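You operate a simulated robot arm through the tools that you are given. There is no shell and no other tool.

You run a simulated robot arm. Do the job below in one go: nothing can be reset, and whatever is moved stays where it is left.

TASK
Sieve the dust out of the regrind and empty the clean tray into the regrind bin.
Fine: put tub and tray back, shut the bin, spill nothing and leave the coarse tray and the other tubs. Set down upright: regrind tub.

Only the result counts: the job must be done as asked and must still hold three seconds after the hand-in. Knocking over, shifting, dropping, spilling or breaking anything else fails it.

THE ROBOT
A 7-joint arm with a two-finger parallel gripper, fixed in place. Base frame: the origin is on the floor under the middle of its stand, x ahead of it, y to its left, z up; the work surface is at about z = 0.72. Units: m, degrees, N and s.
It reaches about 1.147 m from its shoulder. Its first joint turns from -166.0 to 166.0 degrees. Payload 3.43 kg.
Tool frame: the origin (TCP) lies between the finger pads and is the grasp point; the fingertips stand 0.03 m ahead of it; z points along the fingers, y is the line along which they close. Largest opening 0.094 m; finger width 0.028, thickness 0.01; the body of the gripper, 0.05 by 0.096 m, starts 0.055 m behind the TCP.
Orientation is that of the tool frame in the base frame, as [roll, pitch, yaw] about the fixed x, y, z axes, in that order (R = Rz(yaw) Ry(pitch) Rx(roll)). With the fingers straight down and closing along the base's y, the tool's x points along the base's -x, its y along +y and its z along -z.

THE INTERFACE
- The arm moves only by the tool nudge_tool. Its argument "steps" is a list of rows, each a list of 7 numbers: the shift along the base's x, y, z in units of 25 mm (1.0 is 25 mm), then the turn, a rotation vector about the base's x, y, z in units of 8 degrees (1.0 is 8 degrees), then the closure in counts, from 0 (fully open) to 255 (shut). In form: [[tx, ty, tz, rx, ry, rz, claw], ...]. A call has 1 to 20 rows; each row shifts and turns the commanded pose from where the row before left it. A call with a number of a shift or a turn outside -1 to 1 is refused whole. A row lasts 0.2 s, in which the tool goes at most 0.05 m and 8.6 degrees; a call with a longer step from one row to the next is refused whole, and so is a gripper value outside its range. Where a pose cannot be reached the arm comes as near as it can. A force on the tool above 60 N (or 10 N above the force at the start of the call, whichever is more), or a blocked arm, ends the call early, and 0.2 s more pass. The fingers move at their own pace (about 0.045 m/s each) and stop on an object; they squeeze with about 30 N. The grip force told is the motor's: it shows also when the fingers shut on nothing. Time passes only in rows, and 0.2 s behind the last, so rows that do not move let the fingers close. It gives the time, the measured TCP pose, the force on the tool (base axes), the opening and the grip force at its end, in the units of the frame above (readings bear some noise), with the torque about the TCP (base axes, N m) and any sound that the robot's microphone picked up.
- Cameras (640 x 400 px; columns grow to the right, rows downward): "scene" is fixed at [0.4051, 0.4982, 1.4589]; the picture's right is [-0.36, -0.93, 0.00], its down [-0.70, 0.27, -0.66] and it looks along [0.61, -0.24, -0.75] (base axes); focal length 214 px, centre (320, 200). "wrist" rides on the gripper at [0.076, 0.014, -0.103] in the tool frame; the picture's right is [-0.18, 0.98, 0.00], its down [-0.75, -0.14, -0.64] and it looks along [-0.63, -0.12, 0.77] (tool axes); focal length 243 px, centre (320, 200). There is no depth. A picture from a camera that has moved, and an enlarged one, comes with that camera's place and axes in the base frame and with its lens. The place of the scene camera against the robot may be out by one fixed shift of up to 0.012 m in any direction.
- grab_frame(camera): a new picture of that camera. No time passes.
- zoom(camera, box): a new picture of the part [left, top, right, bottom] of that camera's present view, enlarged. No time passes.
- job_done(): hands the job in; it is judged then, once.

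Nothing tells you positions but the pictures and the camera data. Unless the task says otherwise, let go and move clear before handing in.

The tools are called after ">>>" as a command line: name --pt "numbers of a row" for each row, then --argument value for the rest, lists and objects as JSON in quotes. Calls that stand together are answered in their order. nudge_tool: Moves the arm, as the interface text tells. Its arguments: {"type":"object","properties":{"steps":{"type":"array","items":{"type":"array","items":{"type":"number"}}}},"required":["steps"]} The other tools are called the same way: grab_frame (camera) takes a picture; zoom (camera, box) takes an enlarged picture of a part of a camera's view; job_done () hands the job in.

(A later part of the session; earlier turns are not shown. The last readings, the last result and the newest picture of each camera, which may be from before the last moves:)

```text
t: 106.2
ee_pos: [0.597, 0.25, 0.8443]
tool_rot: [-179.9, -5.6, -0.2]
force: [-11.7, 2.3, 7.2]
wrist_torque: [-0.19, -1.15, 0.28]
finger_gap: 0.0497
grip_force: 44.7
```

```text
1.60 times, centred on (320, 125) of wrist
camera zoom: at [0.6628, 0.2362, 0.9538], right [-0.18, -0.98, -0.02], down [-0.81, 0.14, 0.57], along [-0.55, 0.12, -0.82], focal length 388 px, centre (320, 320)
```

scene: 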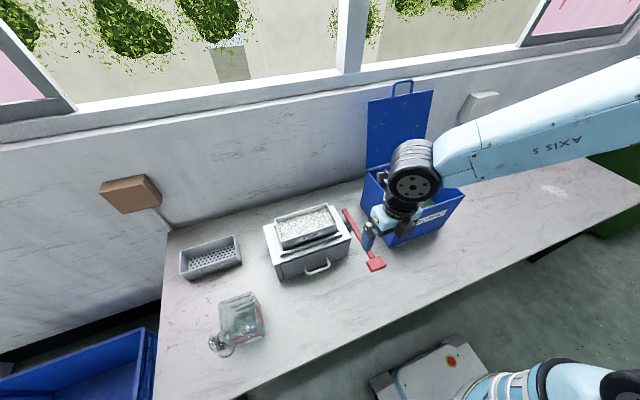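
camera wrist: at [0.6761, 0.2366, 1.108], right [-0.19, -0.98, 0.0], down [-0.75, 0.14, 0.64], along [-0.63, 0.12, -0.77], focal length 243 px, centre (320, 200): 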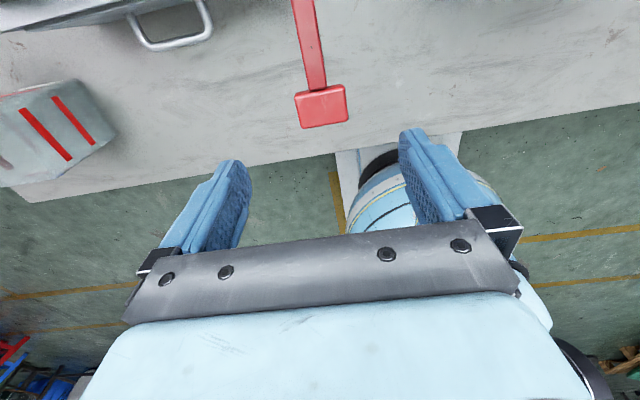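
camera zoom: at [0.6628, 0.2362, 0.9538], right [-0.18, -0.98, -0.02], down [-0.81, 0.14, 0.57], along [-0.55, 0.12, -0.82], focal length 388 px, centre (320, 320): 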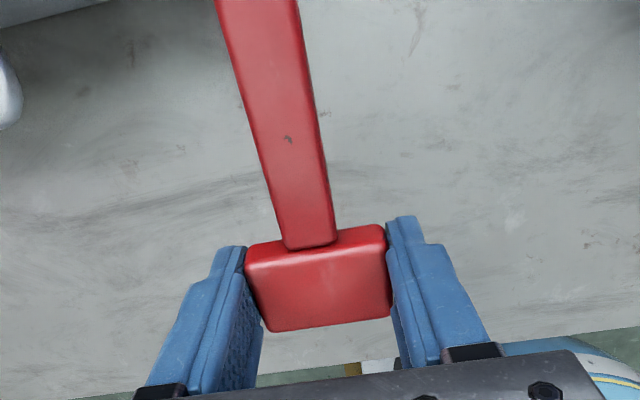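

The lever swings down freely about its pivot. I'll follow the arc downward further, looking for its lower stop.

>>> nudge_tool --pt "0.06 0 -0.31 0 -0.38 0 255" --pt "0.06 0 -0.31 0 -0.38 0 255"

>>> nudge_tool --pt "0.08 0 -0.31 0 -0.36 0 255" --pt "0.08 0 -0.31 0 -0.36 0 255"

>>> zoom --camera "scene" --box '[260, 190, 410, 290]'

```text
t: 106.8
ee_pos: [0.599, 0.2497, 0.8277]
tool_rot: [-180.0, -11.4, -0.1]
force: [-18.7, 0.2, -3.9]
wrist_torque: [-0.17, 1.35, 0.32]
finger_gap: 0.0496
grip_force: 44.6
```

```text
t: 107.4
ee_pos: [0.6032, 0.2489, 0.8161]
tool_rot: [-179.9, -17.6, -0.1]
force: [-27.8, -6.3, 33.7]
wrist_torque: [-0.45, 0.19, 0.2]
finger_gap: 0.0498
grip_force: 45.3
```

```text
4.00 times, centred on (335, 240) of scene
camera zoom: at [0.4051, 0.4982, 1.4589], right [-0.36, -0.93, 0.0], down [-0.7, 0.27, -0.66], along [0.61, -0.24, -0.75], focal length 858 px, centre (260, 40)
```

zoom: 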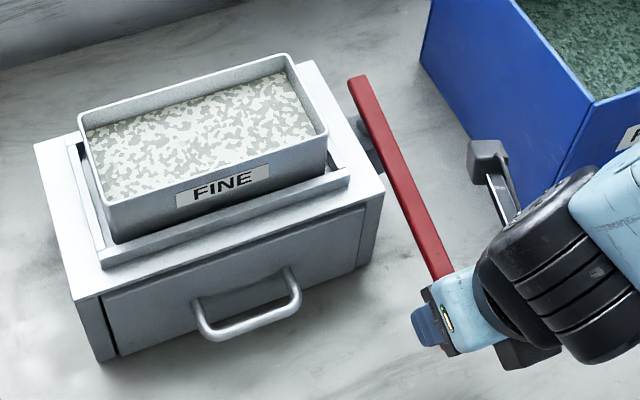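

>>> nudge_tool --pt "-0.1 0 0.3 0 0.36 0 255" --pt "-0.06 0 0.35 0 0.37 0 255" --pt "-0.05 0 0.36 0 0.37 0 255"

>>> nudge_tool --pt "-0.03 0 0.36 0 0.37 0 255" --pt "-0.02 0 0.36 0 0.37 0 255" --pt "-0.01 0 0.34 0 0.36 0 255"

>>> zoom --camera "scene" --box '[260, 190, 410, 290]'

```text
t: 108.2
ee_pos: [0.5984, 0.2499, 0.8388]
tool_rot: [-179.9, -8.7, -0.2]
force: [0.5, 13.3, 9.3]
wrist_torque: [0.53, -1.37, -0.13]
finger_gap: 0.0496
grip_force: 45.6
```

```text
t: 109.0
ee_pos: [0.5967, 0.2486, 0.8632]
tool_rot: [-179.8, 0.2, 0.0]
force: [19.8, 21.2, 9.7]
wrist_torque: [0.31, -1.76, 0.12]
finger_gap: 0.0497
grip_force: 44.6
```

```text
4.00 times, centred on (335, 240) of scene
camera zoom: at [0.4051, 0.4982, 1.4589], right [-0.36, -0.93, 0.0], down [-0.7, 0.27, -0.66], along [0.61, -0.24, -0.75], focal length 858 px, centre (260, 40)
```

zoom: 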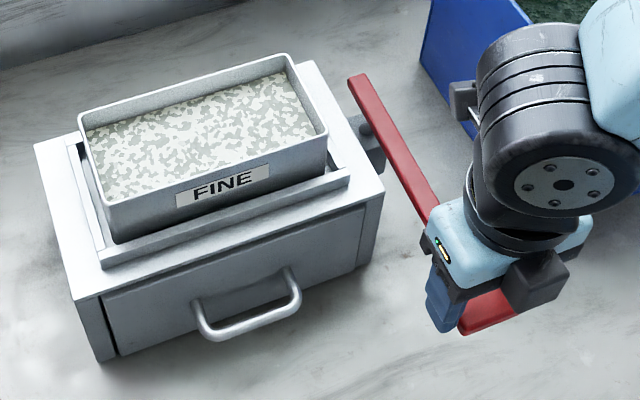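

>>> zoom --camera "scene" --box '[270, 200, 345, 255]'

```text
7.27 times, centred on (308, 228) of scene
camera zoom: at [0.4051, 0.4982, 1.4589], right [-0.36, -0.93, 0.0], down [-0.7, 0.27, -0.66], along [0.61, -0.24, -0.75], focal length 1560 px, centre (411, 0)
```

zoom: 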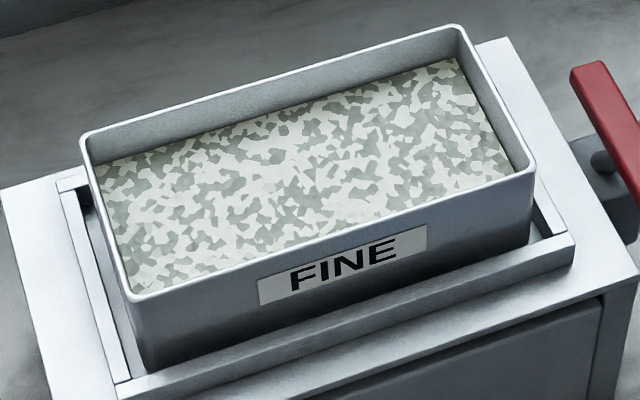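

I now have the lever's arc: about 17° down from its rest. I'll run a full, smooth stroke down and up and watch the tray and any sounds.

>>> nudge_tool --pt "0.06 -0.06 0.16 0 0 0 255" --pt "-0.028 0 -0.512 0 -0.5 0 255" --pt "0.012 0 -0.512 0 -0.5 0 255" --pt "0.044 0 -0.508 0 -0.5 0 255" --pt "0.092 0 -0.55 0 -0.55 0 255" --pt "-0.092 0 0.55 0 0.55 0 255" --pt "-0.044 0 0.508 0 0.5 0 255" --pt "-0.012 0 0.512 0 0.5 0 255" --pt "0.028 0 0.512 0 0.5 0 255"

>>> zoom --camera "scene" --box '[270, 200, 345, 255]'

```text
t: 111.0
ee_pos: [0.5977, 0.2502, 0.8677]
tool_rot: [-179.9, 0.5, 0.0]
force: [-4.9, 32.4, 5.6]
wrist_torque: [1.0, -0.82, -0.05]
finger_gap: 0.0497
grip_force: 45.3
```

```text
7.27 times, centred on (308, 228) of scene
camera zoom: at [0.4051, 0.4982, 1.4589], right [-0.36, -0.93, 0.0], down [-0.7, 0.27, -0.66], along [0.61, -0.24, -0.75], focal length 1560 px, centre (411, 0)
```

zoom: 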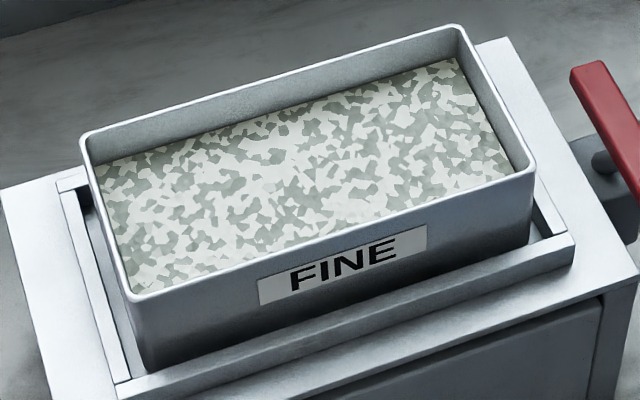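

No visible change yet, and a side force has built up because my y is slightly off. I'll relieve that and make a few more full strokes.

>>> nudge_tool --pt "-0.02 0.14 0 0 -0.06 0 255"

>>> nudge_tool --pt "-0.028 0 -0.512 0 -0.5 0 255" --pt "0.012 0 -0.512 0 -0.5 0 255" --pt "0.044 0 -0.508 0 -0.5 0 255" --pt "0.092 0 -0.57 0 -0.55 0 255" --pt "0 0 0 0 0 0 255"

>>> zoom --camera "scene" --box '[260, 190, 410, 290]'

>>> zoom --camera "wrist" --box '[200, 0, 440, 250]'

```text
t: 111.4
ee_pos: [0.596, 0.2493, 0.8674]
tool_rot: [179.8, 0.0, -0.2]
force: [-6.4, 6.1, -3.9]
wrist_torque: [0.18, 1.31, 0.85]
finger_gap: 0.0495
grip_force: 44.9
```

```text
t: 112.6
ee_pos: [0.601, 0.2497, 0.8169]
tool_rot: [-179.9, -16.7, -0.2]
force: [-0.1, -20.2, 3.5]
wrist_torque: [-0.63, 0.59, 0.55]
finger_gap: 0.0494
grip_force: 45.1
```

```text
4.00 times, centred on (335, 240) of scene
camera zoom: at [0.4051, 0.4982, 1.4589], right [-0.36, -0.93, 0.0], down [-0.7, 0.27, -0.66], along [0.61, -0.24, -0.75], focal length 858 px, centre (260, 40)
```

zoom: 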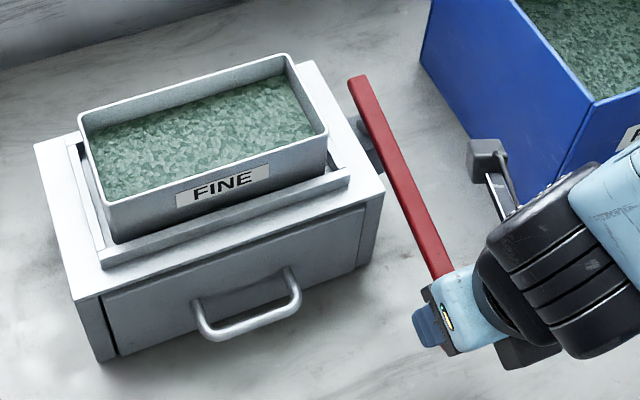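

```text
1.60 times, centred on (320, 125) of wrist
camera zoom: at [0.6444, 0.2363, 0.9366], right [-0.18, -0.98, -0.05], down [-0.91, 0.14, 0.4], along [-0.38, 0.12, -0.92], focal length 388 px, centre (320, 320)
```

zoom: 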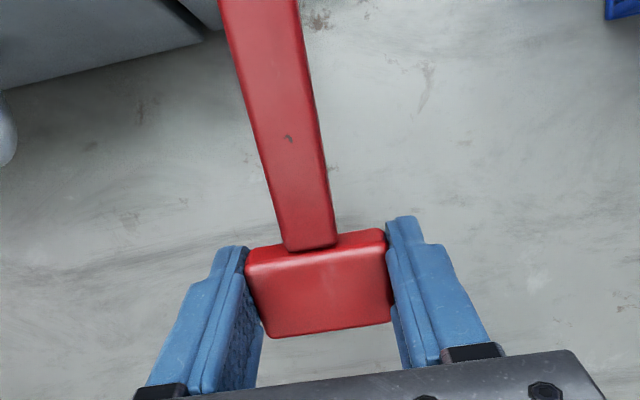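

After the third stroke the tray's contents turned clean green: the dust has dropped through. I'll bring the lever up and do one more stroke to be sure, then compare.

>>> nudge_tool --pt "-0.092 -0.06 0.57 0 0.55 0 255" --pt "-0.044 0 0.508 0 0.5 0 255" --pt "-0.012 0 0.512 0 0.5 0 255" --pt "0.028 0 0.512 0 0.5 0 255" --pt "0 0 0 0 0 0 255"

>>> zoom --camera "scene" --box '[270, 200, 345, 255]'

>>> zoom --camera "scene" --box '[360, 160, 470, 250]'

```text
t: 113.8
ee_pos: [0.5959, 0.25, 0.8684]
tool_rot: [-179.9, -0.1, 0.0]
force: [-12.7, -17.3, 4.4]
wrist_torque: [0.41, -0.44, -0.15]
finger_gap: 0.0496
grip_force: 44.4
```

```text
7.27 times, centred on (308, 228) of scene
camera zoom: at [0.4051, 0.4982, 1.4589], right [-0.36, -0.93, 0.0], down [-0.7, 0.27, -0.66], along [0.61, -0.24, -0.75], focal length 1560 px, centre (411, 0)
```

zoom: 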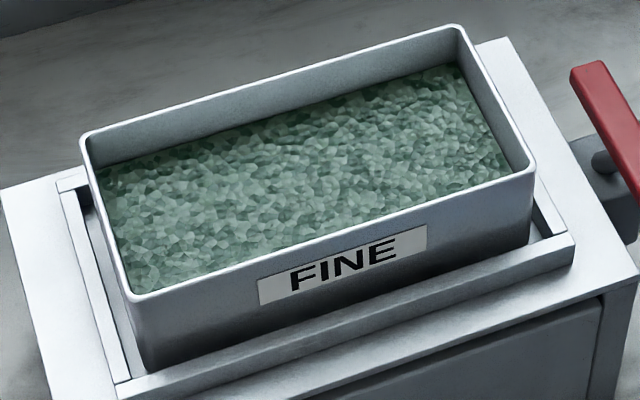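

```text
4.44 times, centred on (415, 205) of scene
camera zoom: at [0.4051, 0.4982, 1.4589], right [-0.36, -0.93, 0.0], down [-0.7, 0.27, -0.66], along [0.61, -0.24, -0.75], focal length 953 px, centre (-102, 178)
```

zoom: 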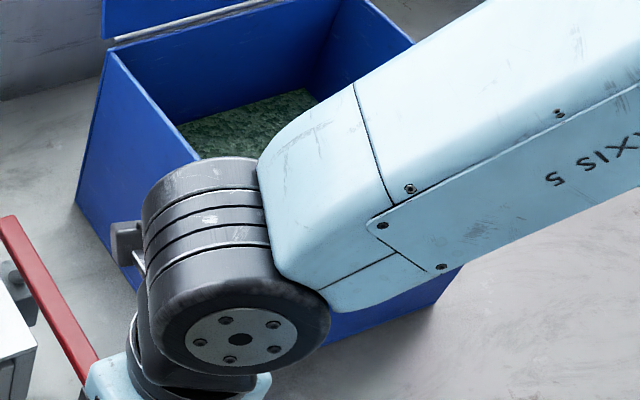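

>>> nudge_tool --pt "-0.05 -0.06 0 0 0 0 255" --pt "-0.028 0 -0.512 0 -0.5 0 255" --pt "0.012 0 -0.512 0 -0.5 0 255" --pt "0.044 0 -0.508 0 -0.5 0 255" --pt "0.092 0 -0.57 0 -0.55 0 255" --pt "0 0 0 0 0 0 255" --pt "-0.092 0 0.57 0 0.55 0 255" --pt "-0.044 0 0.508 0 0.5 0 255" --pt "-0.012 0 0.512 0 0.5 0 255" --pt "0.028 0 0.512 0 0.5 0 255" --pt "0 0 0 0 0 0 255"

>>> zoom --camera "scene" --box '[270, 200, 345, 255]'

```text
t: 116.2
ee_pos: [0.595, 0.2497, 0.8674]
tool_rot: [-179.8, -0.1, 0.0]
force: [5.0, 6.3, 5.0]
wrist_torque: [0.96, -0.64, -0.02]
finger_gap: 0.0494
grip_force: 45.0
```

```text
7.27 times, centred on (308, 228) of scene
camera zoom: at [0.4051, 0.4982, 1.4589], right [-0.36, -0.93, 0.0], down [-0.7, 0.27, -0.66], along [0.61, -0.24, -0.75], focal length 1560 px, centre (411, 0)
```

zoom: 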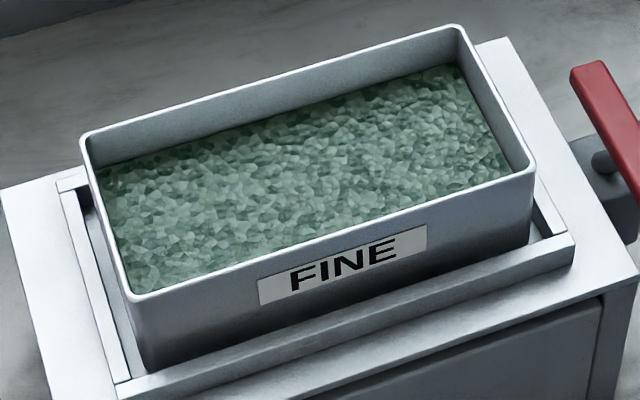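

The contents stay uniformly clean green, so the sieving is complete. I'll release the handle at its rest position, rise, and check the lever stays put.

>>> nudge_tool --pt "0 0 0.05 0 0 0 255" --pt "0 0 0 0 0 0 100" --pt "0 0 0 0 0 0 0" --pt "0 0 0 0 0 0 0" --pt "0 0 0.5 0 0 0 0" --pt "0 0 0.9 0 0 0 0" --pt "0 0 0.9 0 0 0 0" --pt "0 0 0.9 0 0 0 0" --pt "0 0 0.9 0 0 0 0" --pt "0 0 0.9 0 0 0 0" --pt "0 0 0.9 0 0 0 0" --pt "0 0 0.9 0 0 0 0" --pt "0 0 0.9 0 0 0 0"

>>> zoom --camera "scene" --box '[260, 190, 410, 290]'

```text
t: 119.0
ee_pos: [0.597, 0.2473, 1.0625]
tool_rot: [-179.9, -0.2, -0.1]
force: [0.5, 0.7, 0.2]
wrist_torque: [0.01, 0.05, 0.06]
finger_gap: 0.0942
grip_force: 0.1
```

```text
4.00 times, centred on (335, 240) of scene
camera zoom: at [0.4051, 0.4982, 1.4589], right [-0.36, -0.93, 0.0], down [-0.7, 0.27, -0.66], along [0.61, -0.24, -0.75], focal length 858 px, centre (260, 40)
```

zoom: 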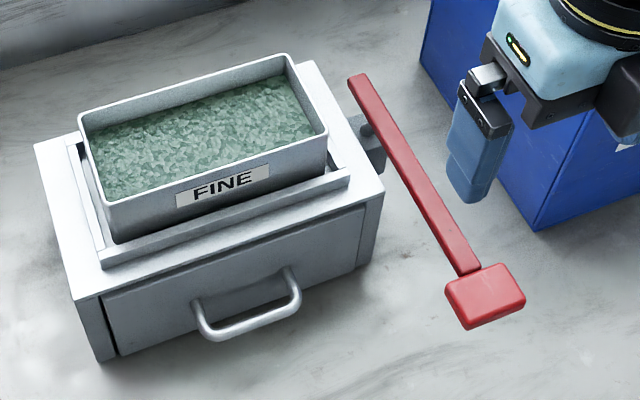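

The lever is back exactly at rest. Now I'll go above the fine tray, yawing +90° so the fingers close across its short side (x).

>>> nudge_tool --pt "0.617 0.519 0.1 0 0 0.9375 0" --pt "0.617 0.519 0.1 0 0 0.9375 0" --pt "0.617 0.519 0 0 0 0.9375 0" --pt "0.617 0.519 0 0 0 0.9375 0" --pt "0.617 0.519 0 0 0 0.9375 0" --pt "0.617 0.519 0 0 0 0.9375 0" --pt "0.617 0.519 0 0 0 0.9375 0" --pt "0.617 0.519 0 0 0 0.9375 0" --pt "0.617 0.519 0 0 0 0.9375 0" --pt "0.617 0.519 0 0 0 0.9375 0" --pt "0.617 0.519 0 0 0 0.9375 0" --pt "0.617 0.519 0 0 0 0.9375 0"

>>> grab_frame --camera "wrist"

>>> zoom --camera "wrist" --box '[220, 0, 420, 140]'

```text
t: 121.6
ee_pos: [0.7812, 0.4045, 1.067]
tool_rot: [-180.0, -0.3, 90.1]
force: [0.0, -0.6, 0.0]
wrist_torque: [0.03, -0.01, -0.01]
finger_gap: 0.0939
grip_force: 0.1
```

```text
taken
camera wrist: at [0.7958, 0.4809, 1.1701], right [0.98, -0.18, 0.0], down [-0.14, -0.76, 0.64], along [-0.12, -0.63, -0.77], focal length 243 px, centre (320, 200)
```

wrist: 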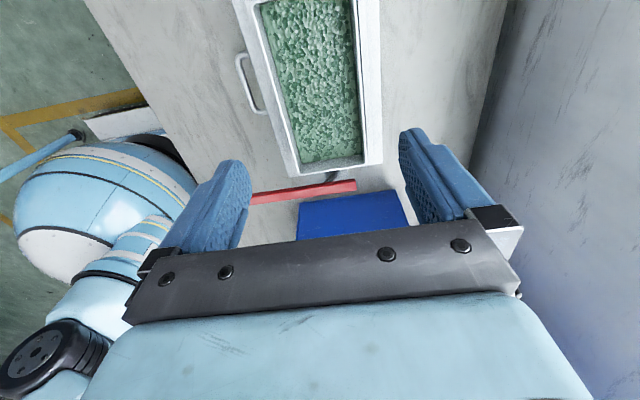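

```text
2.86 times, centred on (320, 70) of wrist
camera zoom: at [0.7958, 0.4809, 1.1701], right [0.98, -0.18, 0.0], down [-0.14, -0.76, 0.64], along [-0.12, -0.63, -0.77], focal length 693 px, centre (320, 571)
```

zoom: 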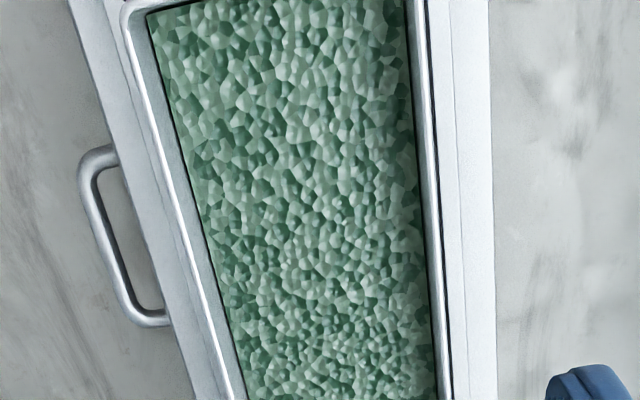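

The tray's rim centre comes out at x≈0.781, matching the tool. I'll descend until the fingertips are just above the rim and check the clearance on both sides.

>>> nudge_tool --pt "0 0 -0.8 0 0 0 0" --pt "0 0 -0.8 0 0 0 0" --pt "0 0 -0.8 0 0 0 0" --pt "0 0 -0.8 0 0 0 0" --pt "0 0 -0.8 0 0 0 0" --pt "0 0 -0.8 0 0 0 0"

>>> grab_frame --camera "wrist"

>>> zoom --camera "wrist" --box '[220, 100, 300, 200]'

>>> zoom --camera "wrist" --box '[360, 80, 440, 180]'

```text
t: 123.0
ee_pos: [0.7827, 0.4058, 0.9458]
tool_rot: [179.9, -0.3, 89.8]
force: [-0.5, 0.4, 0.8]
wrist_torque: [-0.01, -0.01, -0.04]
finger_gap: 0.0941
grip_force: 0.0
```

```text
taken
camera wrist: at [0.796, 0.4835, 1.0494], right [0.98, -0.18, 0.0], down [-0.14, -0.76, 0.64], along [-0.12, -0.63, -0.77], focal length 243 px, centre (320, 200)
```

wrist: 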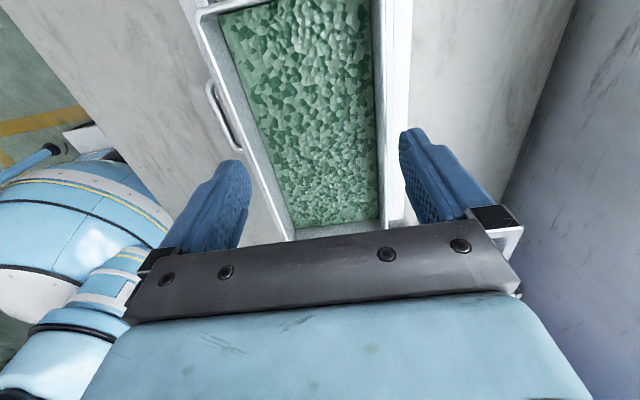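

```text
4.00 times, centred on (260, 150) of wrist
camera zoom: at [0.796, 0.4835, 1.0494], right [0.98, -0.18, 0.0], down [-0.14, -0.76, 0.64], along [-0.12, -0.63, -0.77], focal length 970 px, centre (560, 400)
```

zoom: 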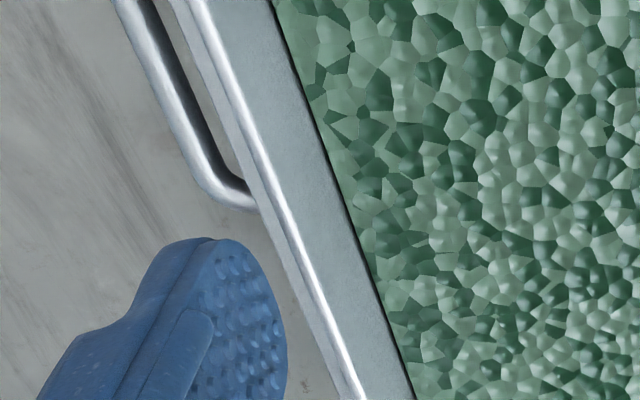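

```text
4.00 times, centred on (400, 130) of wrist
camera zoom: at [0.796, 0.4835, 1.0494], right [0.98, -0.18, 0.0], down [-0.14, -0.76, 0.64], along [-0.12, -0.63, -0.77], focal length 970 px, centre (0, 480)
```

zoom: 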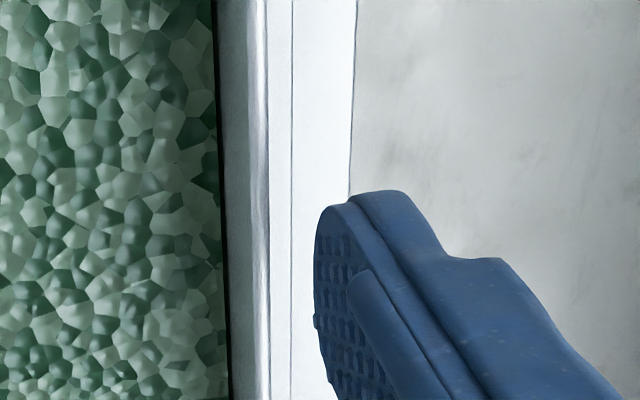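

The tray sits about 2 mm towards −x relative to the tool. I'll shift, lower to rim level, and compare the gaps again.

>>> nudge_tool --pt "-0.08 -0.1 0 0 0 0 0" --pt "0 0 -0.32 0 0 0 0"

>>> zoom --camera "wrist" --box '[220, 100, 300, 200]'

>>> zoom --camera "wrist" --box '[360, 80, 440, 180]'

```text
t: 123.6
ee_pos: [0.78, 0.4032, 0.9384]
tool_rot: [-179.9, -0.2, 89.9]
force: [-0.1, -0.9, 0.3]
wrist_torque: [0.04, 0.02, -0.01]
finger_gap: 0.0942
grip_force: 0.1
```

```text
4.00 times, centred on (260, 150) of wrist
camera zoom: at [0.794, 0.4798, 1.042], right [0.98, -0.19, 0.0], down [-0.14, -0.76, 0.64], along [-0.12, -0.63, -0.77], focal length 970 px, centre (560, 400)
```

zoom: 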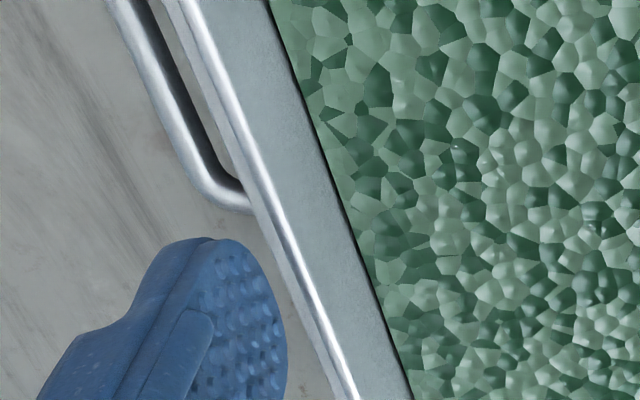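

```text
4.00 times, centred on (400, 130) of wrist
camera zoom: at [0.794, 0.4798, 1.042], right [0.98, -0.19, 0.0], down [-0.14, -0.76, 0.64], along [-0.12, -0.63, -0.77], focal length 970 px, centre (0, 480)
```

zoom: 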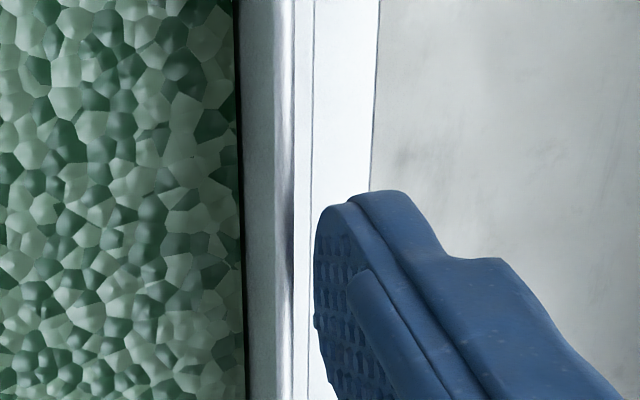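

Gaps are now nearly equal on both sides. I'll descend in small steps, checking force.

>>> nudge_tool --pt "0.02 0 -0.3 0 0 0 0" --pt "0 0 -0.3 0 0 0 0"

>>> nudge_tool --pt "0 0 -0.25 0 0 0 0" --pt "0 0 -0.25 0 0 0 0"

>>> zoom --camera "wrist" --box '[200, 80, 460, 250]'

>>> zoom --camera "scene" --box '[250, 170, 370, 280]'

```text
t: 124.2
ee_pos: [0.7792, 0.4014, 0.9229]
tool_rot: [-179.9, -0.3, 89.9]
force: [0.1, -0.3, -0.6]
wrist_torque: [0.01, -0.02, -0.01]
finger_gap: 0.0942
grip_force: 0.1
```

```text
t: 124.8
ee_pos: [0.7792, 0.4019, 0.9109]
tool_rot: [-179.9, -0.2, 89.9]
force: [0.5, 0.4, 0.6]
wrist_torque: [0.02, -0.04, 0.0]
finger_gap: 0.0941
grip_force: 0.1
```

```text
2.35 times, centred on (330, 165) of wrist
camera zoom: at [0.7941, 0.479, 1.0146], right [0.98, -0.19, 0.0], down [-0.14, -0.76, 0.64], along [-0.12, -0.63, -0.77], focal length 571 px, centre (296, 282)
```

zoom: 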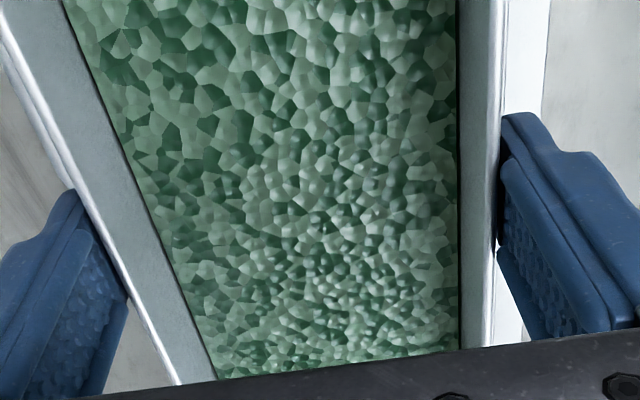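

```text
3.64 times, centred on (310, 225) of scene
camera zoom: at [0.4051, 0.4982, 1.4589], right [-0.36, -0.93, 0.0], down [-0.7, 0.27, -0.66], along [0.61, -0.24, -0.75], focal length 780 px, centre (356, 109)
```

zoom: 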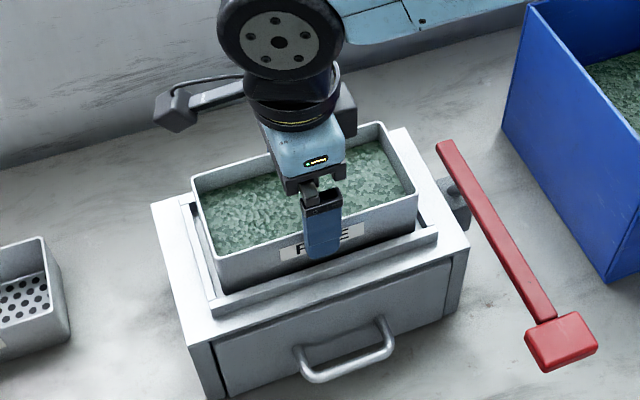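

>>> nudge_tool --pt "0 0 -0.12 0 0 0 0"

>>> nudge_tool --pt "0 0 0 0 0 0 30" --pt "0 0 0 0 0 0 60" --pt "0 0 0 0 0 0 255" --pt "0 0 0 0 0 0 255"

>>> zoom --camera "scene" --box '[250, 170, 370, 280]'

```text
t: 125.2
ee_pos: [0.7798, 0.4014, 0.9098]
tool_rot: [-179.9, -0.2, 89.9]
force: [1.3, -0.7, 11.4]
wrist_torque: [-0.01, -0.04, -0.01]
finger_gap: 0.0939
grip_force: 0.0
```

```text
t: 126.2
ee_pos: [0.7803, 0.4023, 0.9103]
tool_rot: [180.0, -0.3, 89.9]
force: [6.0, 3.5, 21.3]
wrist_torque: [0.05, -0.24, 0.07]
finger_gap: 0.0933
grip_force: 29.8
```

```text
3.64 times, centred on (310, 225) of scene
camera zoom: at [0.4051, 0.4982, 1.4589], right [-0.36, -0.93, 0.0], down [-0.7, 0.27, -0.66], along [0.61, -0.24, -0.75], focal length 780 px, centre (356, 109)
```

zoom: 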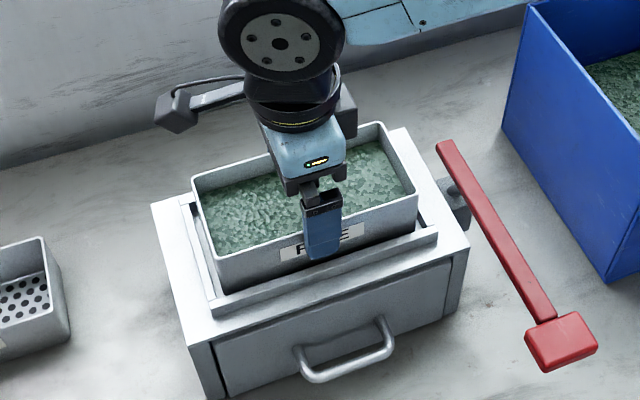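

The fingers closed on the tray at a 0.0933 gap. I'll try a small lift to see whether the tray comes along.

>>> nudge_tool --pt "0 0 0.2 0 0 0 255" --pt "0 0 0.2 0 0 0 255"

>>> zoom --camera "scene" --box '[250, 170, 370, 280]'

>>> zoom --camera "wrist" --box '[200, 80, 460, 250]'

```text
t: 126.8
ee_pos: [0.7801, 0.401, 0.9174]
tool_rot: [-179.8, -0.3, 89.9]
force: [0.0, -0.4, -4.1]
wrist_torque: [0.02, 0.03, 0.01]
finger_gap: 0.0893
grip_force: 30.2
```

```text
3.64 times, centred on (310, 225) of scene
camera zoom: at [0.4051, 0.4982, 1.4589], right [-0.36, -0.93, 0.0], down [-0.7, 0.27, -0.66], along [0.61, -0.24, -0.75], focal length 780 px, centre (356, 109)
```

zoom: 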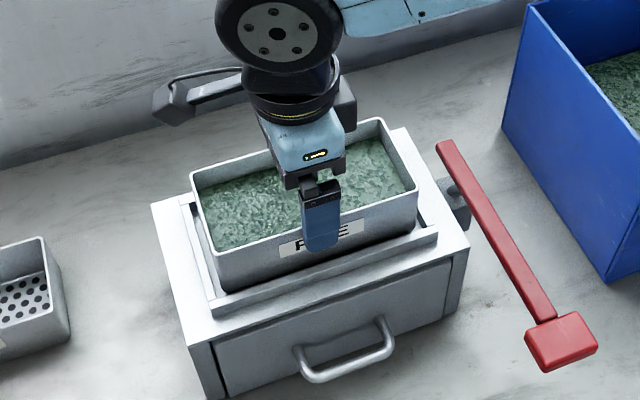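

```text
2.35 times, centred on (330, 165) of wrist
camera zoom: at [0.795, 0.4789, 1.0207], right [0.98, -0.19, 0.0], down [-0.14, -0.76, 0.64], along [-0.12, -0.63, -0.77], focal length 571 px, centre (296, 282)
```

zoom: 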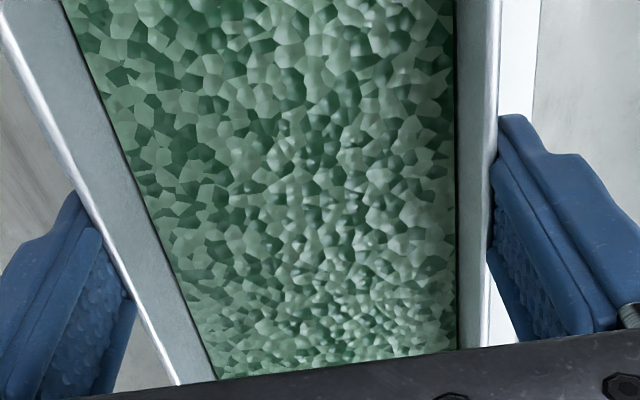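

The tray is lifted cleanly (about 0.42 kg, pads now seated at 0.0893). I'll raise it straight up, slowly at first.

>>> nudge_tool --pt "0 0 0.3 0 0 0 255" --pt "0 0 0.4 0 0 0 255" --pt "0 0 0.5 0 0 0 255"

>>> zoom --camera "scene" --box '[250, 150, 370, 280]'

>>> zoom --camera "wrist" --box '[200, 80, 460, 250]'

```text
t: 127.6
ee_pos: [0.7788, 0.4021, 0.9486]
tool_rot: [-179.9, -0.2, 89.8]
force: [-0.3, 0.5, -4.6]
wrist_torque: [0.0, 0.04, 0.03]
finger_gap: 0.0894
grip_force: 29.5
```

```text
3.08 times, centred on (310, 215) of scene
camera zoom: at [0.4051, 0.4982, 1.4589], right [-0.36, -0.93, 0.0], down [-0.7, 0.27, -0.66], along [0.61, -0.24, -0.75], focal length 660 px, centre (351, 154)
```

zoom: 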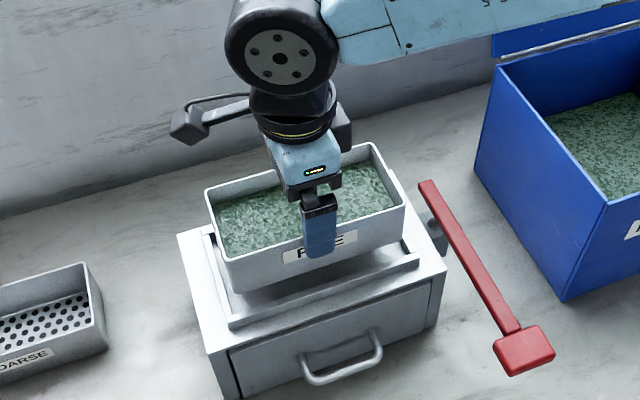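

```text
2.35 times, centred on (330, 165) of wrist
camera zoom: at [0.7938, 0.4791, 1.0517], right [0.98, -0.19, 0.0], down [-0.14, -0.76, 0.64], along [-0.12, -0.63, -0.77], focal length 571 px, centre (296, 282)
```

zoom: 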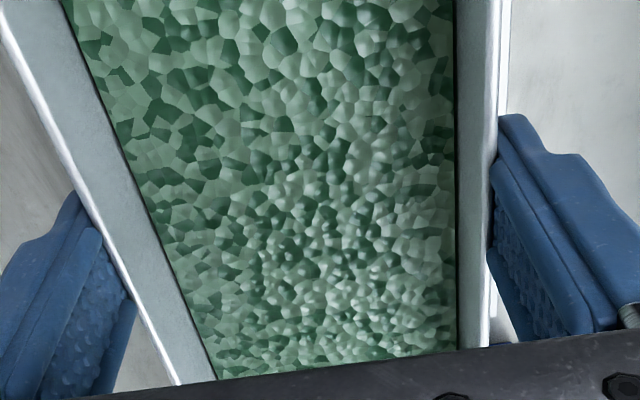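

The tray is level and steady. I'll raise it to z≈1.12.

>>> nudge_tool --pt "0 0 0.8 0 0 0 255" --pt "0 0 0.86 0 0 0 255" --pt "0 0 0.86 0 0 0 255" --pt "0 0 0.86 0 0 0 255" --pt "0 0 0.86 0 0 0 255" --pt "0 0 0.86 0 0 0 255" --pt "0 0 0.86 0 0 0 255" --pt "0 0 0.86 0 0 0 255"

>>> nudge_tool --pt "0 0 0 0 0 -0.6 255" --pt "0 0 0 0 0 -0.8 255" --pt "0 0 0 0 0 -0.8 255" --pt "0 0 0 0 0 -0.8 255" --pt "0 0 0 0 0 -0.8 255" --pt "0 0 0 0 0 -0.8 255" --pt "0 0 0 0 0 -0.8 255" --pt "0 0 0 0 0 -0.8 255" --pt "0 0 0 0 0 -0.8 255" --pt "0 0 0 0 0 -0.8 255" --pt "0 0 0 0 0 -0.8 255" --pt "0 0 0 0 0 -0.8 255" --pt "0 0 0 0 0 -0.8 255" --pt "0 0 0 0 0 -0.8 255" --pt "0 0 0 0 0 -0.2 255"

>>> grab_frame --camera "scene"

>>> grab_frame --camera "wrist"

```text
t: 129.4
ee_pos: [0.7809, 0.402, 1.1177]
tool_rot: [-179.9, -0.2, 89.9]
force: [0.2, -0.2, -4.0]
wrist_torque: [0.03, 0.03, 0.0]
finger_gap: 0.0893
grip_force: 30.0
```

```text
t: 132.6
ee_pos: [0.781, 0.403, 1.1189]
tool_rot: [179.9, -0.2, 0.1]
force: [0.2, 1.0, -4.2]
wrist_torque: [-0.01, 0.02, 0.01]
finger_gap: 0.0894
grip_force: 29.7
```

```text
taken
```

scene: 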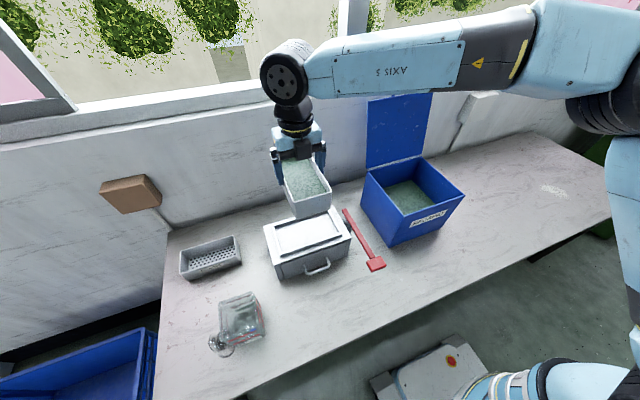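

```text
taken
camera wrist: at [0.8568, 0.3892, 1.2215], right [-0.18, -0.98, 0.0], down [-0.76, 0.14, 0.64], along [-0.63, 0.12, -0.77], focal length 243 px, centre (320, 200)
```

wrist: 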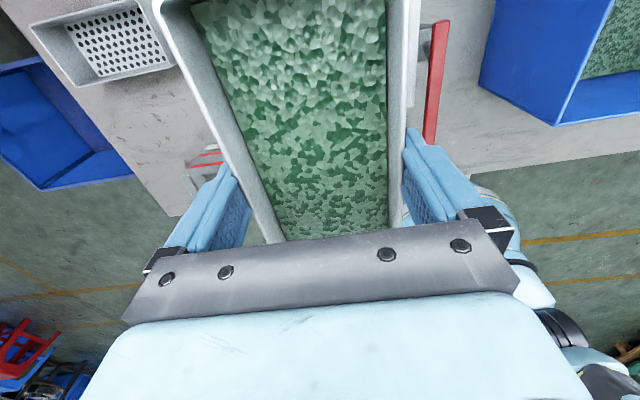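

The tray is level with its long side now along x. I'll carry it over the open bin, keeping its far end clear of the lid.

>>> nudge_tool --pt "0.08 -0.5 0 0 0 0 255" --pt "0.08 -0.9 0 0 0 0 255" --pt "0.08 -0.95 0 0 0 0 255" --pt "0.08 -0.95 0 0 0 0 255" --pt "0.08 -0.95 0 0 0 0 255" --pt "0.08 -0.95 0 0 0 0 255" --pt "0.08 -0.95 0 0 0 0 255" --pt "0.08 -0.95 0 0 0 0 255" --pt "0.08 -0.95 0 0 0 0 255" --pt "0.08 -0.95 0 0 0 0 255" --pt "0.08 -0.95 0 0 0 0 255" --pt "0.08 -0.95 0 0 0 0 255" --pt "0.08 -0.95 0 0 0 0 255" --pt "0.08 -0.95 0 0 0 0 255" --pt "0.08 -0.95 0 0 0 0 255" --pt "0.08 -0.95 0 0 0 0 255" --pt "0.08 -0.95 0 0 0 0 255" --pt "0.04 -0.8 0 0 0 0 255" --pt "0 -0.1 0 0 0 0 255"

>>> grab_frame --camera "scene"

>>> grab_frame --camera "wrist"

```text
t: 136.6
ee_pos: [0.8153, -0.0142, 1.1182]
tool_rot: [-179.9, -0.2, 0.3]
force: [-0.7, 0.3, -4.7]
wrist_torque: [-0.04, -0.01, -0.01]
finger_gap: 0.0889
grip_force: 29.4
```

```text
taken
```

scene: 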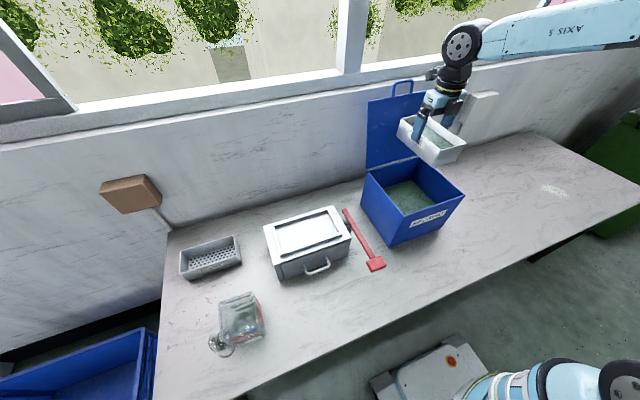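

```text
taken
camera wrist: at [0.8903, -0.0259, 1.2211], right [-0.18, -0.98, 0.0], down [-0.76, 0.14, 0.64], along [-0.63, 0.12, -0.77], focal length 243 px, centre (320, 200)
```

wrist: 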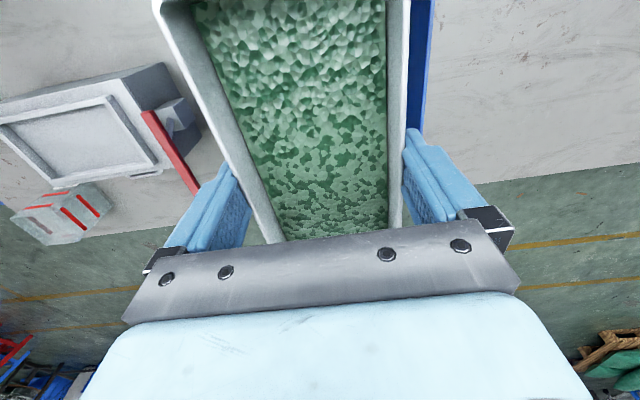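

I'm over the bin with the near end of the tray inside its opening. I'll tilt by 16° first (below the flow angle), then lower the lip closer to the bin.

>>> nudge_tool --pt "-0.095 0.04 0 0 -0.5 0 255" --pt "-0.095 0.04 0 0 -0.5 0 255" --pt "-0.095 0.04 0 0 -0.5 0 255" --pt "-0.095 0.04 0 0 -0.5 0 255"

>>> zoom --camera "scene" --box '[340, 70, 500, 250]'

>>> nudge_tool --pt "0 0 -0.7 0 0 0 255" --pt "0 0 -0.7 0 0 0 255" --pt "0 0 -0.7 0 0 0 255" --pt "0 0 -0.7 0 0 0 255" --pt "0 0 -0.7 0 0 0 255"

>>> zoom --camera "scene" --box '[340, 70, 500, 250]'

>>> grab_frame --camera "wrist"

```text
t: 137.6
ee_pos: [0.8046, -0.0077, 1.1175]
tool_rot: [179.9, -16.3, 0.3]
force: [0.6, -0.4, -4.3]
wrist_torque: [0.0, 0.09, -0.01]
finger_gap: 0.0896
grip_force: 30.3
```

```text
2.22 times, centred on (420, 160) of scene
camera zoom: at [0.4051, 0.4982, 1.4589], right [-0.36, -0.93, 0.0], down [-0.7, 0.27, -0.66], along [0.61, -0.24, -0.75], focal length 477 px, centre (98, 289)
```

zoom: 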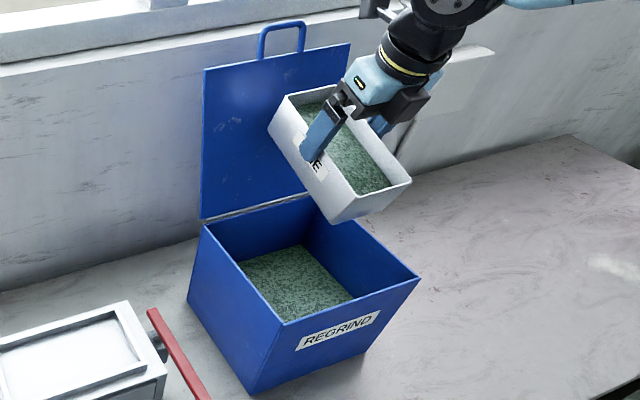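

```text
t: 138.8
ee_pos: [0.8056, -0.0061, 1.032]
tool_rot: [179.9, -16.2, 0.3]
force: [-0.7, 0.1, -4.5]
wrist_torque: [0.0, 0.05, 0.04]
finger_gap: 0.0894
grip_force: 29.7
```

```text
2.22 times, centred on (420, 160) of scene
camera zoom: at [0.4051, 0.4982, 1.4589], right [-0.36, -0.93, 0.0], down [-0.7, 0.27, -0.66], along [0.61, -0.24, -0.75], focal length 477 px, centre (98, 289)
```

zoom: 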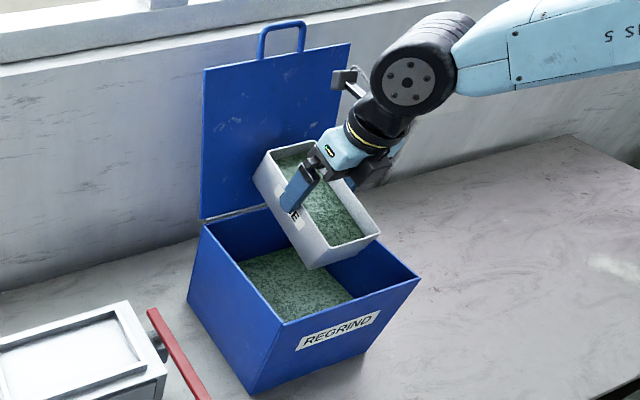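

```text
taken
camera wrist: at [0.8497, -0.0199, 1.1523], right [-0.17, -0.98, -0.05], down [-0.9, 0.14, 0.41], along [-0.39, 0.11, -0.91], focal length 243 px, centre (320, 200)
```

wrist: 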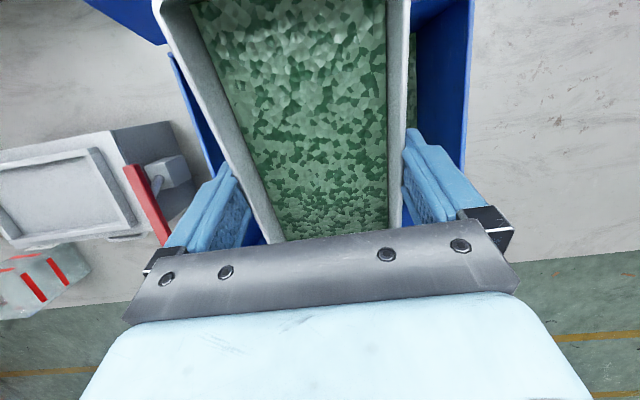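

The near lip is above the bin's interior. I'll tilt on slowly, watching for the flow to start.

>>> nudge_tool --pt "0.086 0 -0.03 0 -0.5 0 255" --pt "0.086 0 -0.03 0 -0.5 0 255"

>>> nudge_tool --pt "0.076 0 0.016 0 -0.5 0 255" --pt "0.076 0 0.016 0 -0.5 0 255"

>>> zoom --camera "scene" --box '[360, 100, 480, 250]'

>>> zoom --camera "wrist" --box '[200, 0, 460, 240]'

```text
t: 139.4
ee_pos: [0.8086, -0.0084, 1.0295]
tool_rot: [180.0, -24.2, 0.3]
force: [0.5, 0.6, -3.1]
wrist_torque: [0.0, 0.09, -0.01]
finger_gap: 0.0896
grip_force: 30.1
```

```text
t: 140.0
ee_pos: [0.8126, -0.0091, 1.0307]
tool_rot: [179.8, -32.2, 0.4]
force: [-0.5, 0.4, -4.4]
wrist_torque: [0.03, 0.08, 0.02]
finger_gap: 0.0894
grip_force: 29.5
```

```text
2.67 times, centred on (420, 175) of scene
camera zoom: at [0.4051, 0.4982, 1.4589], right [-0.36, -0.93, 0.0], down [-0.7, 0.27, -0.66], along [0.61, -0.24, -0.75], focal length 572 px, centre (53, 267)
```

zoom: 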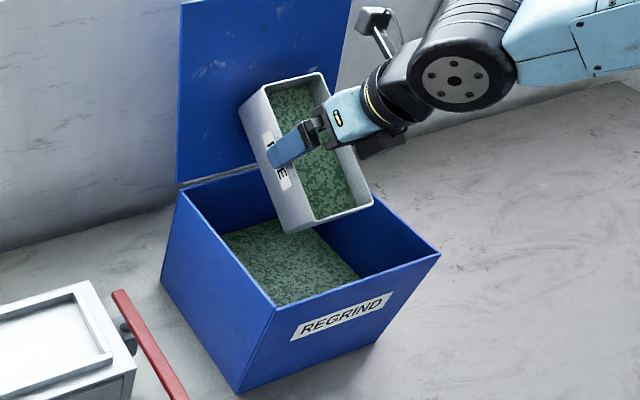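

```text
1.67 times, centred on (330, 120) of wrist
camera zoom: at [0.8226, -0.0211, 1.1589], right [-0.15, -0.98, -0.1], down [-0.98, 0.14, 0.14], along [-0.12, 0.11, -0.99], focal length 404 px, centre (303, 333)
```

zoom: 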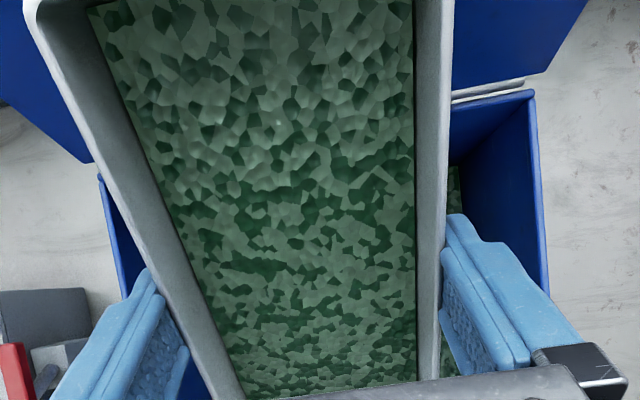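

>>> nudge_tool --pt "0.048 0 -0.004 0 -0.5 0 255" --pt "0.048 0 -0.004 0 -0.5 0 255"

>>> nudge_tool --pt "0.022 0 0.072 0 -0.5 0 255" --pt "0.022 0 0.072 0 -0.5 0 255"

>>> zoom --camera "scene" --box '[360, 100, 480, 250]'

>>> zoom --camera "wrist" --box '[200, 0, 460, 240]'

```text
t: 140.6
ee_pos: [0.8159, -0.0073, 1.031]
tool_rot: [179.9, -40.2, 0.3]
force: [-0.4, -1.1, -4.0]
wrist_torque: [0.02, 0.11, 0.02]
finger_gap: 0.0893
grip_force: 30.4
```

```text
t: 141.2
ee_pos: [0.8156, -0.0057, 1.021]
tool_rot: [-179.8, -44.0, 0.4]
force: [0.0, -1.0, -3.6]
wrist_torque: [0.02, 0.14, 0.01]
finger_gap: 0.0896
grip_force: 29.9
out of reach, approached as far as the arm can: row 1, 2
```

```text
2.67 times, centred on (420, 175) of scene
camera zoom: at [0.4051, 0.4982, 1.4589], right [-0.36, -0.93, 0.0], down [-0.7, 0.27, -0.66], along [0.61, -0.24, -0.75], focal length 572 px, centre (53, 267)
```

zoom: 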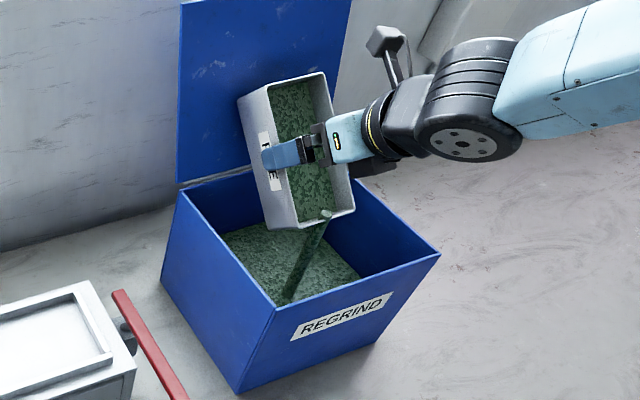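

```text
1.67 times, centred on (330, 120) of wrist
camera zoom: at [0.7996, -0.0197, 1.1484], right [-0.12, -0.98, -0.13], down [-0.99, 0.13, -0.06], along [0.08, 0.12, -0.99], focal length 404 px, centre (303, 333)
```

zoom: 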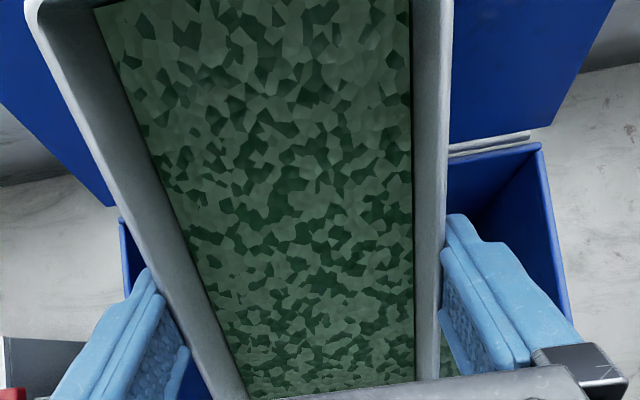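

The flow has started and falls into the bin, but the arm hit a reach limit near 44°. I'll hold here and let it run while I plan the next tilt.

>>> nudge_tool --pt "0 0 0 0 0 0 255" --pt "0 0 0 0 0 0 255" --pt "0 0 0 0 0 0 255" --pt "0 0 0 0 0 0 255" --pt "0 0 0 0 0 0 255"

>>> grab_frame --camera "scene"

>>> zoom --camera "scene" --box '[360, 100, 480, 250]'

```text
t: 142.4
ee_pos: [0.8156, -0.0065, 1.0214]
tool_rot: [-179.8, -44.0, 0.4]
force: [-0.5, -0.3, -3.0]
wrist_torque: [0.01, 0.09, -0.01]
finger_gap: 0.0892
grip_force: 30.2
```

```text
taken
```

scene: 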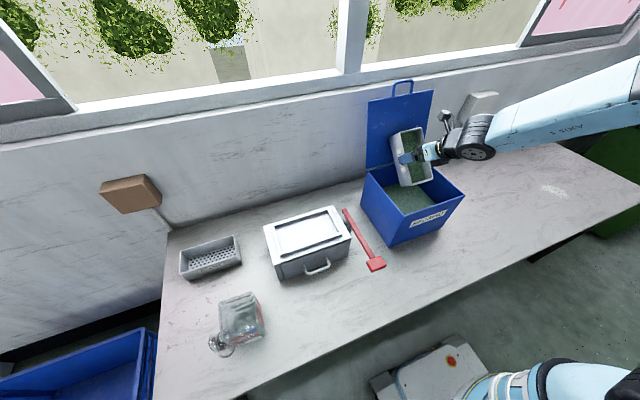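

```text
2.67 times, centred on (420, 175) of scene
camera zoom: at [0.4051, 0.4982, 1.4589], right [-0.36, -0.93, 0.0], down [-0.7, 0.27, -0.66], along [0.61, -0.24, -0.75], focal length 572 px, centre (53, 267)
```

zoom: 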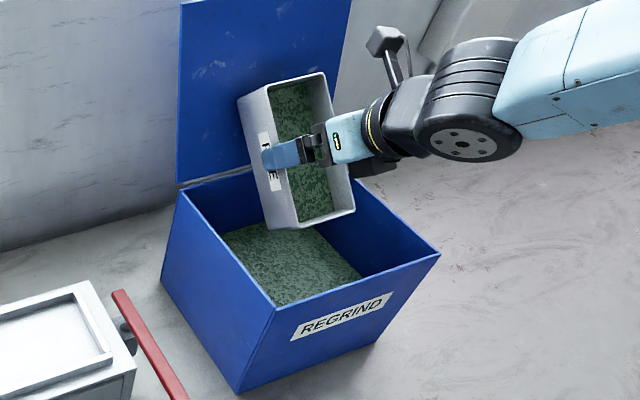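

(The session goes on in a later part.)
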